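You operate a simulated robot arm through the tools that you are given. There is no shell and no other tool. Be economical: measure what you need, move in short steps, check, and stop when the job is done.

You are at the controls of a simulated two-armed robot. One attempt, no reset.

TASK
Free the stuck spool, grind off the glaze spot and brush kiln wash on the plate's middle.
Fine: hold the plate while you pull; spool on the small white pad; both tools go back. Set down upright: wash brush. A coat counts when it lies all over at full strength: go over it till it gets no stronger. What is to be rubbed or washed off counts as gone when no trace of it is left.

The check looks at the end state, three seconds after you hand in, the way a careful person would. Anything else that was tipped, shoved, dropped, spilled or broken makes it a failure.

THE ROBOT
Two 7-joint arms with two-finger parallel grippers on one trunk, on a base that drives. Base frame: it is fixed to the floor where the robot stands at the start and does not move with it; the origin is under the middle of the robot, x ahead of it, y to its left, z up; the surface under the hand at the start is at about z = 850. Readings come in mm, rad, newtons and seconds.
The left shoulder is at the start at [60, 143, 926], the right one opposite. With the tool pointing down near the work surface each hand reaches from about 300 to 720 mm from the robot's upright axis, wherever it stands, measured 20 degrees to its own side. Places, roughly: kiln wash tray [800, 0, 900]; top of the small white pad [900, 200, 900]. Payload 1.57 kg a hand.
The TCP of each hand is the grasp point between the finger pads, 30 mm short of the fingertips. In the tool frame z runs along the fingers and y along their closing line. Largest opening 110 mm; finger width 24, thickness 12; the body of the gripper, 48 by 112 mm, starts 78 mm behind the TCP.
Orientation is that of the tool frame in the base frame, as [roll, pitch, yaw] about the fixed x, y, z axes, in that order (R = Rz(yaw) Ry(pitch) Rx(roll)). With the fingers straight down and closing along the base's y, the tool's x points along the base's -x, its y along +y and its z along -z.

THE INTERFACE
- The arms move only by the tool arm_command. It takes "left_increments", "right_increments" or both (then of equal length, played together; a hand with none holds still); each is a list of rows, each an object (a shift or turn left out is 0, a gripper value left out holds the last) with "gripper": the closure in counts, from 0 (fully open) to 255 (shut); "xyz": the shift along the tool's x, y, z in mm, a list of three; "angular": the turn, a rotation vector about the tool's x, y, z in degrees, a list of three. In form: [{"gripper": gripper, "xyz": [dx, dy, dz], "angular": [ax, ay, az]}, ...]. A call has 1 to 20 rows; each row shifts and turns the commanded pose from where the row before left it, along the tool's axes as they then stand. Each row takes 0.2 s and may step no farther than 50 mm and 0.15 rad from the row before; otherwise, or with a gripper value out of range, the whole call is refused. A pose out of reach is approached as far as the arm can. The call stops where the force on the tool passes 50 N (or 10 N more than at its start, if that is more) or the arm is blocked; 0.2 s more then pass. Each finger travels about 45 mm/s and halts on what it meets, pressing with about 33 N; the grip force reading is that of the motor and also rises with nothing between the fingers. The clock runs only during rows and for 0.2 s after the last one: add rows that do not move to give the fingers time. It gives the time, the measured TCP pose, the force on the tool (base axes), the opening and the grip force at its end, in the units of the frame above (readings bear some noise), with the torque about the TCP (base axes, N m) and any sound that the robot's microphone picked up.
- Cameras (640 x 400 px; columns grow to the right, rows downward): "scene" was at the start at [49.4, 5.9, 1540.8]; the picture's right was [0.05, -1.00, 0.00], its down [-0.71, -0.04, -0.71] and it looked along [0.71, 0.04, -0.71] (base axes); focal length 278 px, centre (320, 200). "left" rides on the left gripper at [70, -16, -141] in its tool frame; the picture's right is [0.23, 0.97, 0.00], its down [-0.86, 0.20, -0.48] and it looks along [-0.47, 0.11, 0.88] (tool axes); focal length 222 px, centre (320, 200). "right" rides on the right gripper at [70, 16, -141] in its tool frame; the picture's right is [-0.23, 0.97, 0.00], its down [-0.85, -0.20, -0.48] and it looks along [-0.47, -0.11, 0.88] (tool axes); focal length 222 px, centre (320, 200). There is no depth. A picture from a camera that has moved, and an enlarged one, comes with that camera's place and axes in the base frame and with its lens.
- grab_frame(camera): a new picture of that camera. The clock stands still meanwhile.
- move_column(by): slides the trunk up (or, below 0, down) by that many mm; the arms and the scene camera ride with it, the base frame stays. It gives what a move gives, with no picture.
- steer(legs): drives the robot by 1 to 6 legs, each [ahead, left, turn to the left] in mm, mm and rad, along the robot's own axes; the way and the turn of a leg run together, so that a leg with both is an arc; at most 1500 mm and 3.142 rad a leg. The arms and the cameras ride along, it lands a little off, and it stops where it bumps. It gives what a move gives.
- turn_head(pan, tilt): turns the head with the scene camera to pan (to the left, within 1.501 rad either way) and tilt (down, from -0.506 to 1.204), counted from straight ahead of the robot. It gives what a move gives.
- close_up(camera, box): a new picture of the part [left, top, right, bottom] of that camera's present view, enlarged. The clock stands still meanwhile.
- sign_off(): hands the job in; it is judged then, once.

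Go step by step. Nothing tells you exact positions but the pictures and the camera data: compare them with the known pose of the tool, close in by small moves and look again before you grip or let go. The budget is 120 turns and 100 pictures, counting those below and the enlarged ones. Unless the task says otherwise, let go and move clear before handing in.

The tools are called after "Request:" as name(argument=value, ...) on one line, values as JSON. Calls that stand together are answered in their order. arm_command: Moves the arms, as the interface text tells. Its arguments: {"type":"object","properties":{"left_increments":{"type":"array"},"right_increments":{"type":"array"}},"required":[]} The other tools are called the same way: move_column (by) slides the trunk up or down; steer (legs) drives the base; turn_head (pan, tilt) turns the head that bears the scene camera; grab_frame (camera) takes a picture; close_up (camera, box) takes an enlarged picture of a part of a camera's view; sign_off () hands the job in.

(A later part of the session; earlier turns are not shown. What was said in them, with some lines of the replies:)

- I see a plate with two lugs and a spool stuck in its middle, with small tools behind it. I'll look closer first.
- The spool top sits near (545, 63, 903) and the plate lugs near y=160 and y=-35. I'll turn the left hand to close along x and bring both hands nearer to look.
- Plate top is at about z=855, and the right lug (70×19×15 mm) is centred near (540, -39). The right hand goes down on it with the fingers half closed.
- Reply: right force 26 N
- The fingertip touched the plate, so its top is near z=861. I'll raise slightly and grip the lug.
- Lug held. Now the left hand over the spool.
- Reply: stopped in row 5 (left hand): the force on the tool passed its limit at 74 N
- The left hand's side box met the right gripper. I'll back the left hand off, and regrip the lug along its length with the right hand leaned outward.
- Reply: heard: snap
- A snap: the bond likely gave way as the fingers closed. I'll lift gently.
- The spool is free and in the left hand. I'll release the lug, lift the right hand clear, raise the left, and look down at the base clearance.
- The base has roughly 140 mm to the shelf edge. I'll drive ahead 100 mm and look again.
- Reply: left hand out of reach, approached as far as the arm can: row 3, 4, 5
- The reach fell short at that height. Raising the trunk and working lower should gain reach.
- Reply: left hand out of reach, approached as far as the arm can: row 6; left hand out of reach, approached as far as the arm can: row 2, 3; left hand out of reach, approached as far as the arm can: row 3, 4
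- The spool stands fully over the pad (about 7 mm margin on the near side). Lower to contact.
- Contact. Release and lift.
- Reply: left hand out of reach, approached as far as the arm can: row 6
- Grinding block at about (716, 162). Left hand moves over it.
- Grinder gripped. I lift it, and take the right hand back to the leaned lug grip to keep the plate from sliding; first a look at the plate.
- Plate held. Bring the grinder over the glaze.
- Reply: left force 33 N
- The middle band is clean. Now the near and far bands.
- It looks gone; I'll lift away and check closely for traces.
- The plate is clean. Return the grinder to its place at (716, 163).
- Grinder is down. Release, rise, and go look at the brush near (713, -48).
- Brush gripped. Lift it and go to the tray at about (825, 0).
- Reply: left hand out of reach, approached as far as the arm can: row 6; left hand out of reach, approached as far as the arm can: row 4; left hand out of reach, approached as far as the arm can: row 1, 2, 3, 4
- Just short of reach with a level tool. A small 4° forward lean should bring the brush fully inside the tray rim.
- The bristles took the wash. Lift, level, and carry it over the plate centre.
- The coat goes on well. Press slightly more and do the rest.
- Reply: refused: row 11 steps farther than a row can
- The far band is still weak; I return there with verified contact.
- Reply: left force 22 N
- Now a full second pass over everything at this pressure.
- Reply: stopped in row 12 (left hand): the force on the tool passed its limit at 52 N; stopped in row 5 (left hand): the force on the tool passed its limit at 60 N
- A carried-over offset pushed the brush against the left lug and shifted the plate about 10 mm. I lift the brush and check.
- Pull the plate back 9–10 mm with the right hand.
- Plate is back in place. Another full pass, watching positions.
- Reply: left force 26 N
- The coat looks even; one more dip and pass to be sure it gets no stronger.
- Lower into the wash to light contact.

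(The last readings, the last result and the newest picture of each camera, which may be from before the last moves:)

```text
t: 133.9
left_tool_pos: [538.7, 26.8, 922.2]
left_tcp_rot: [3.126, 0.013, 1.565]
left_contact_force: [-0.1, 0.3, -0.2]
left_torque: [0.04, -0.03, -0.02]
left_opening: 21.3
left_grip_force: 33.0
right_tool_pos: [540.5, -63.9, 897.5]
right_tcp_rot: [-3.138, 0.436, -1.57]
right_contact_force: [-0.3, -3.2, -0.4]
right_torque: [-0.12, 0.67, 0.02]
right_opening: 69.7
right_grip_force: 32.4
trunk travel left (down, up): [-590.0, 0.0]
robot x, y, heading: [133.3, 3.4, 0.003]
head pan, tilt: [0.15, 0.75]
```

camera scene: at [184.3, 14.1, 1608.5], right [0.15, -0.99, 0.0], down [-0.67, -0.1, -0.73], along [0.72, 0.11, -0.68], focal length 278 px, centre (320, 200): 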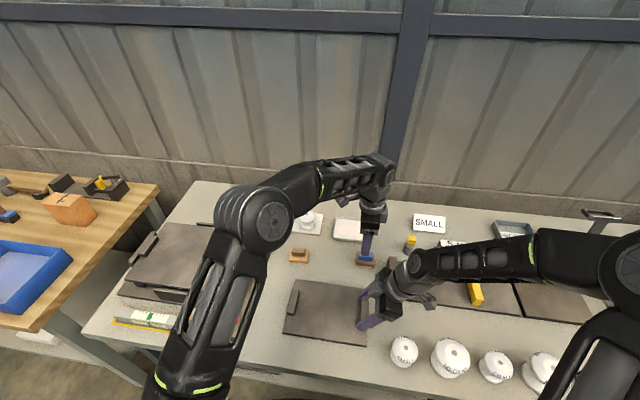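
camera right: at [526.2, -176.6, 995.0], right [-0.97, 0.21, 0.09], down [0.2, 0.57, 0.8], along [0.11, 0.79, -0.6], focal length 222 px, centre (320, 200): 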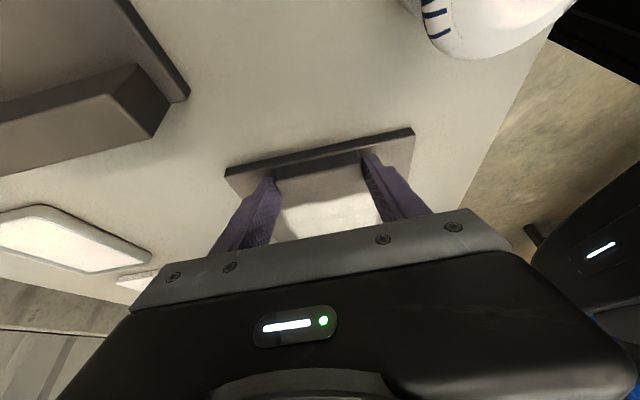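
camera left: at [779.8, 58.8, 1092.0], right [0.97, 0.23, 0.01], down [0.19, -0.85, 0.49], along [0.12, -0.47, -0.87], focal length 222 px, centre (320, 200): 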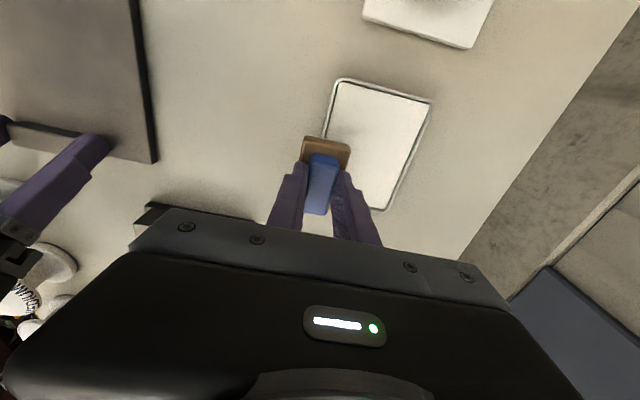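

Request:
arm_command(left_increments=[{"xyz": [0, 0, 0.8]}, {"xyz": [15, 0, 0]}, {"xyz": [15, 0, 0]}, {"xyz": [15, 0, 0]}, {"xyz": [15, 0, 0]}, {"xyz": [0, -17, 0]}, {"xyz": [-15, 0, 0]}, {"xyz": [-15, 0, 0]}, {"xyz": [-15, 0, 0]}, {"xyz": [-15, 0, 0]}, {"xyz": [0, -15, 0]}, {"xyz": [15, 0, 0]}, {"xyz": [15, 0, 0]}, {"xyz": [15, 0, 0]}, {"xyz": [15, 0, 0]}, {}])

```text
t: 135.4
left_tool_pos: [529.0, 84.5, 922.3]
left_tcp_rot: [3.118, 0.009, 1.57]
left_contact_force: [-3.3, 2.1, 14.5]
left_torque: [-0.06, 0.39, -0.1]
left_opening: 21.0
left_grip_force: 33.1
right_tool_pos: [540.2, -64.2, 897.6]
right_tcp_rot: [-3.139, 0.436, -1.571]
right_contact_force: [0.6, -0.3, 7.0]
right_torque: [-0.55, 0.69, 0.08]
right_opening: 69.6
right_grip_force: 32.8
trunk travel left (down, up): [-590.0, 0.0]
robot x, y, heading: [131.6, -0.6, 0.003]
head pan, tilt: [0.15, 0.75]
stopped in row 7 (left hand): the force on the tool passed its limit at 57 N (the readings are from after the stop); the commanded pose is now the measured one
```

Request:
arm_command(left_increments=[{"xyz": [-14, -4, -0.3]}, {"xyz": [-14, 0, 0]}, {"xyz": [-14, 0, 0]}, {"xyz": [-14, 0, 0]}, {"xyz": [0, -8, 0]}, {"xyz": [0, -8, 0]}, {"xyz": [14, 0, 0]}, {"xyz": [14, 0, 0]}, {"xyz": [14, 0, 0]}, {"xyz": [14, 0, 0]}, {}])

Request:
arm_command(left_increments=[{"xyz": [0, 0, -25]}, {"xyz": [10, 40, -12]}, {"xyz": [10, 40, 0]}, {"xyz": [0, 40, 0]}, {}])

Request:
close_up(camera="scene", box=[280, 255, 380, 345])

```text
t: 137.8
left_tool_pos: [509.0, 84.2, 921.8]
left_tcp_rot: [3.116, 0.011, 1.568]
left_contact_force: [0.0, -8.3, 20.3]
left_torque: [-0.37, 0.33, 0.09]
left_opening: 21.1
left_grip_force: 32.7
right_tool_pos: [540.1, -63.8, 898.6]
right_tcp_rot: [-3.139, 0.437, -1.572]
right_contact_force: [3.4, 7.0, 8.7]
right_torque: [-0.23, -0.05, -0.41]
right_opening: 69.8
right_grip_force: 33.2
trunk travel left (down, up): [-590.0, 0.0]
robot x, y, heading: [137.0, -0.3, -0.001]
head pan, tilt: [0.15, 0.75]
```

```text
t: 139.0
left_tool_pos: [625.3, 107.6, 959.6]
left_tcp_rot: [3.121, 0.009, 1.57]
left_contact_force: [-1.1, -0.2, -1.6]
left_torque: [-0.01, 0.03, 0.01]
left_opening: 21.4
left_grip_force: 33.2
right_tool_pos: [541.6, -64.1, 896.7]
right_tcp_rot: [-3.138, 0.436, -1.574]
right_contact_force: [0.4, 1.6, 15.9]
right_torque: [-0.02, 0.15, -0.06]
right_opening: 69.5
right_grip_force: 32.6
trunk travel left (down, up): [-590.0, 0.0]
robot x, y, heading: [137.3, -1.8, 0.001]
head pan, tilt: [0.15, 0.75]
```

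```text
4.44 times, centred on (330, 300) of scene
camera zoom: at [183.9, 15.0, 1608.5], right [0.15, -0.99, 0.0], down [-0.67, -0.1, -0.73], along [0.72, 0.11, -0.68], focal length 1234 px, centre (276, -244)
```

zoom: 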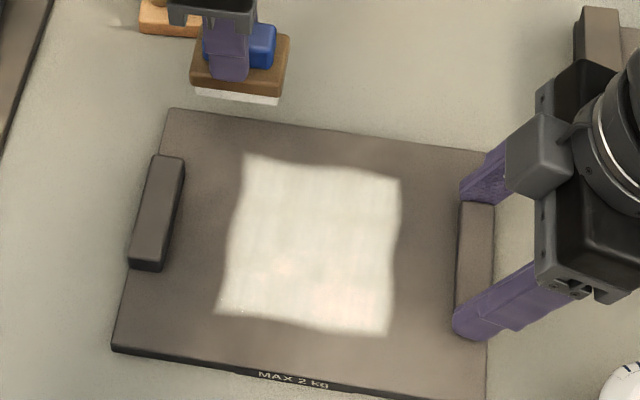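

The coat is unchanged by the extra wash, so it's at full strength. Return the brush to (716, -49).

Request:
arm_command(left_increments=[{"xyz": [-31, 18, 0]}, {"xyz": [-31, 18, 0]}, {"xyz": [-31, 18, 0]}, {"xyz": [-31, 18, 0]}, {"xyz": [-32, 18, 0]}, {}, {"xyz": [0, 0, 20]}, {"xyz": [0, 0, 18]}, {}])

Request:
close_up(camera="scene", box=[330, 220, 410, 284])

```text
t: 141.0
left_tool_pos: [717.2, -51.7, 926.4]
left_tcp_rot: [3.119, 0.009, 1.569]
left_contact_force: [1.2, 0.8, -1.6]
left_torque: [0.01, 0.03, 0.01]
left_opening: 21.2
left_grip_force: 32.8
right_tool_pos: [540.1, -63.6, 896.6]
right_tcp_rot: [-3.141, 0.436, -1.574]
right_contact_force: [0.2, 1.9, 10.7]
right_torque: [-0.1, -0.03, -0.09]
right_opening: 70.1
right_grip_force: 33.1
trunk travel left (down, up): [-590.0, 0.0]
robot x, y, heading: [133.3, -1.2, -0.001]
head pan, tilt: [0.15, 0.75]
```

```text
6.25 times, centred on (370, 252) of scene
camera zoom: at [184.2, 15.0, 1608.5], right [0.15, -0.99, 0.0], down [-0.67, -0.1, -0.73], along [0.72, 0.11, -0.68], focal length 1735 px, centre (8, -125)
```

zoom: 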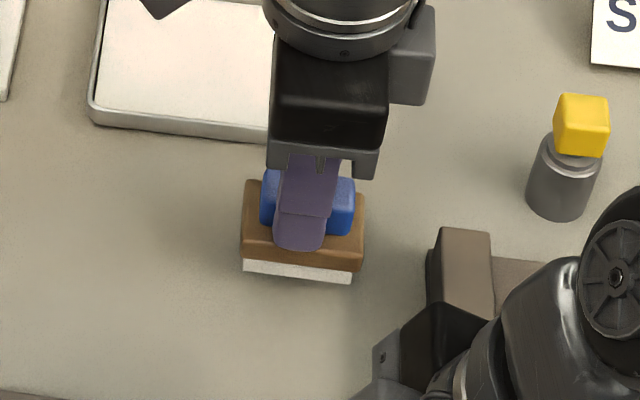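

Request:
arm_command(left_increments=[{"xyz": [2, -1, 8]}, {"xyz": [0, 0, 5]}, {"xyz": [0, 0, 2]}, {}])

Request:
arm_command(left_increments=[{"xyz": [0, 0, 1]}, {}])

```text
t: 142.0
left_tool_pos: [718.8, -49.8, 912.1]
left_tcp_rot: [3.12, 0.009, 1.569]
left_contact_force: [0.1, -0.6, -0.7]
left_torque: [0.02, -0.02, -0.02]
left_opening: 21.2
left_grip_force: 33.2
right_tool_pos: [540.4, -63.7, 897.6]
right_tcp_rot: [3.141, 0.435, -1.572]
right_contact_force: [-2.4, 2.1, 7.8]
right_torque: [0.1, -0.01, -0.05]
right_opening: 69.7
right_grip_force: 32.7
trunk travel left (down, up): [-590.0, 0.0]
robot x, y, heading: [134.1, -2.1, -0.002]
head pan, tilt: [0.15, 0.75]
```

```text
t: 142.6
left_tool_pos: [717.5, -48.5, 912.0]
left_tcp_rot: [3.119, 0.009, 1.569]
left_contact_force: [-0.6, 0.1, -0.2]
left_torque: [0.02, -0.01, -0.06]
left_opening: 21.0
left_grip_force: 33.1
right_tool_pos: [541.4, -63.5, 897.2]
right_tcp_rot: [3.141, 0.436, -1.571]
right_contact_force: [-0.8, 1.9, 8.0]
right_torque: [0.08, 0.04, 0.0]
right_opening: 69.8
right_grip_force: 32.8
trunk travel left (down, up): [-590.0, 0.0]
robot x, y, heading: [135.2, 2.3, 0.002]
head pan, tilt: [0.15, 0.75]
```

Request:
arm_command(left_increments=[{"xyz": [0, 0, 0.8]}, {"xyz": [0, 0, 0.8]}, {}])

Request:
arm_command(left_increments=[{"xyz": [0, 0, 0.6]}, {"xyz": [0, 0, 0.6]}, {}])

```text
t: 143.4
left_tool_pos: [718.5, -47.9, 911.3]
left_tcp_rot: [3.117, 0.011, 1.572]
left_contact_force: [-2.7, 3.3, 16.2]
left_torque: [0.29, 0.36, -0.05]
left_opening: 21.3
left_grip_force: 32.9
right_tool_pos: [539.6, -64.2, 897.1]
right_tcp_rot: [3.139, 0.436, -1.573]
right_contact_force: [2.1, 1.6, -3.2]
right_torque: [0.34, 0.12, -0.29]
right_opening: 69.9
right_grip_force: 32.8
trunk travel left (down, up): [-590.0, 0.0]
robot x, y, heading: [137.6, 2.3, 0.006]
head pan, tilt: [0.15, 0.75]
```

```text
t: 144.2
left_tool_pos: [718.5, -48.8, 908.5]
left_tcp_rot: [3.114, 0.01, 1.569]
left_contact_force: [-1.8, 3.2, 33.3]
left_torque: [0.35, 0.63, -0.09]
left_opening: 21.2
left_grip_force: 32.9
right_tool_pos: [538.4, -63.7, 896.8]
right_tcp_rot: [-3.141, 0.436, -1.573]
right_contact_force: [0.9, -1.4, -10.2]
right_torque: [-0.96, 0.09, 0.03]
right_opening: 69.7
right_grip_force: 33.6
trunk travel left (down, up): [-590.0, 0.0]
robot x, y, heading: [137.4, 0.8, 0.006]
head pan, tilt: [0.15, 0.75]
```

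Brush is down firmly; ease off, open both hands and back away.

Request:
arm_command(left_increments=[{"xyz": [0, 0, -1.2]}, {"gripper": 130}, {}, {}, {}, {"xyz": [0, 0, -20]}, {"xyz": [0, 0, -30]}, {"xyz": [0, 0, -30]}, {}, {}], right_increments=[{}, {"gripper": 40}, {}, {}, {}, {"xyz": [0, 0, -10]}, {"xyz": [0, 0, -30]}, {"xyz": [0, 0, -40]}, {"xyz": [0, 0, -40]}, {}])

Request:
arm_command(left_increments=[{"xyz": [35, -20, -10]}, {"xyz": [35, -20, -10]}, {"xyz": [35, -20, 0]}, {"xyz": [35, -20, 0]}, {"xyz": [35, -20, 0]}, {"xyz": [35, -10, 0]}, {}])

Request:
grab_frame(camera="scene")

Request:
close_up(camera="scene", box=[260, 190, 420, 360])

```text
t: 146.4
left_tool_pos: [717.1, -48.9, 988.0]
left_tcp_rot: [3.121, 0.007, 1.569]
left_contact_force: [-0.3, 0.9, -0.3]
left_torque: [0.02, -0.02, 0.0]
left_opening: 54.0
left_grip_force: 0.0
right_tool_pos: [541.7, -116.4, 1005.8]
right_tcp_rot: [3.141, 0.437, -1.572]
right_contact_force: [-0.1, -0.6, 0.2]
right_torque: [-0.02, -0.02, 0.02]
right_opening: 92.4
right_grip_force: 0.1
trunk travel left (down, up): [-590.0, 0.0]
robot x, y, heading: [136.5, -0.1, 0.0]
head pan, tilt: [0.15, 0.75]
```

```text
t: 148.0
left_tool_pos: [605.9, 160.9, 1004.8]
left_tcp_rot: [3.12, 0.007, 1.57]
left_contact_force: [0.9, -0.1, -0.6]
left_torque: [0.02, 0.0, -0.02]
left_opening: 53.9
left_grip_force: 0.0
right_tool_pos: [542.6, -116.3, 1004.1]
right_tcp_rot: [-3.139, 0.436, -1.572]
right_contact_force: [0.7, 0.3, -0.2]
right_torque: [0.02, 0.01, 0.02]
right_opening: 92.9
right_grip_force: 0.1
trunk travel left (down, up): [-590.0, 0.0]
robot x, y, heading: [132.9, 2.1, 0.003]
head pan, tilt: [0.15, 0.75]
```

```text
11 pictures are left
camera scene: at [185.0, 14.1, 1608.5], right [0.15, -0.99, 0.0], down [-0.67, -0.1, -0.73], along [0.72, 0.11, -0.68], focal length 278 px, centre (320, 200)
```

scene: 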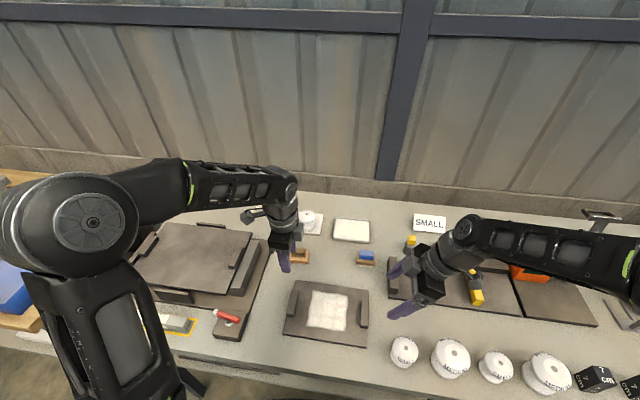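

```text
2.35 times, centred on (340, 275) of scene
camera zoom: at [185.0, 14.1, 1608.5], right [0.15, -0.99, 0.0], down [-0.67, -0.1, -0.73], along [0.72, 0.11, -0.68], focal length 653 px, centre (273, 24)
```

zoom: 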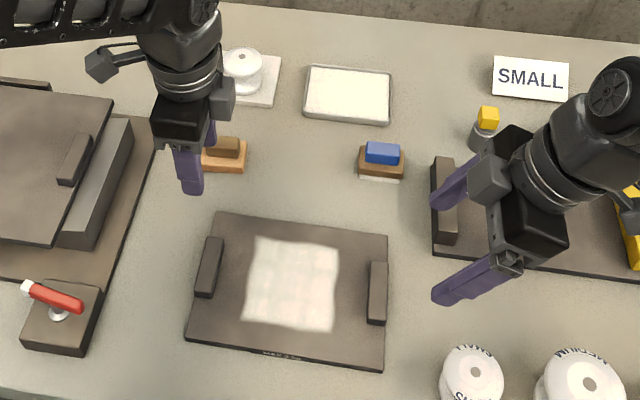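

Everything is in place. One last closer look at the coat and the table near the tools.

Request:
close_up(camera="scene", box=[300, 275, 360, 345])

Request:
grab_frame(camera="left")

Request:
close_up(camera="scene", box=[345, 235, 385, 275])

```text
5.71 times, centred on (330, 310) of scene
camera zoom: at [185.0, 14.1, 1608.5], right [0.15, -0.99, 0.0], down [-0.67, -0.1, -0.73], along [0.72, 0.11, -0.68], focal length 1586 px, centre (263, -429)
```

zoom: 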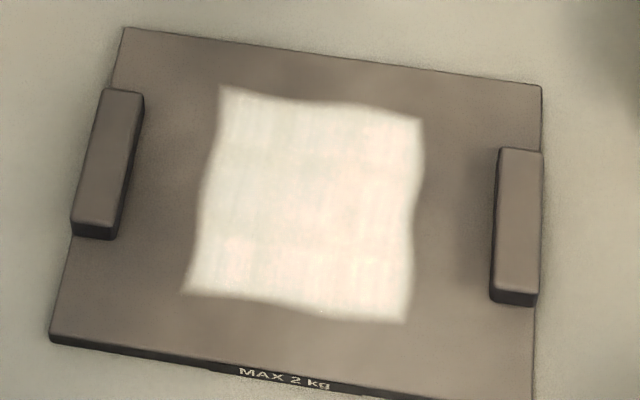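

```text
8 pictures are left
camera left: at [587.4, 232.7, 1144.4], right [0.97, 0.23, 0.02], down [0.19, -0.85, 0.49], along [0.13, -0.47, -0.87], focal length 222 px, centre (320, 200)
```

left: 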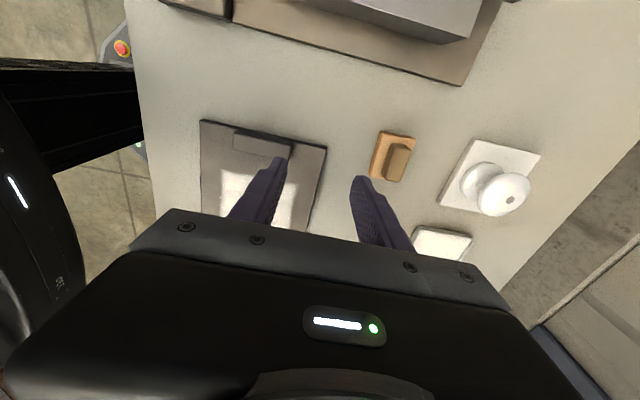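

```text
10.00 times, centred on (365, 255) of scene
camera zoom: at [185.0, 14.1, 1608.5], right [0.15, -0.99, 0.0], down [-0.67, -0.1, -0.73], along [0.72, 0.11, -0.68], focal length 2776 px, centre (-130, -350)
```

zoom: 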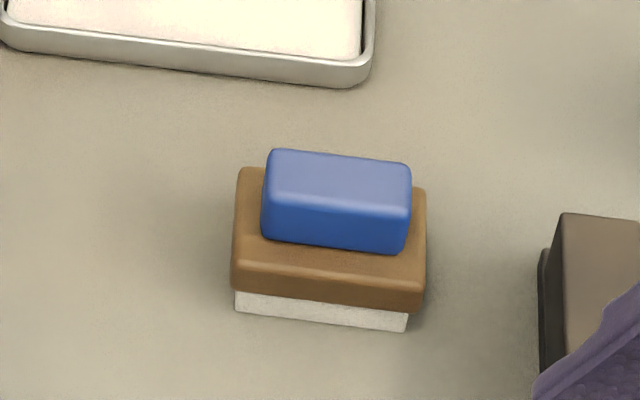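

The spool stands on the pad, the glaze is gone, the coat is even and full, and both tools are back with the brush upright. Handing in.

Request:
sign_off()

```text
The job is handed in.
```

The job is handed in: the spool is free and standing on the small white pad, no trace of the glaze spot shows, and the plate's middle has an even coat of kiln wash. A second dip and pass made the coat no stronger. The grinder and the brush are back in their places, the brush upright.

- **Plate shift:** During one brushing pass the brush caught the left lug and pushed the plate about 10 mm. I pulled it back to where it had been, as far as the pictures show.
- **Spool on the pad:** The spool is fully on the pad but off centre, about 7 mm from the near edge, because the arm could not reach farther.
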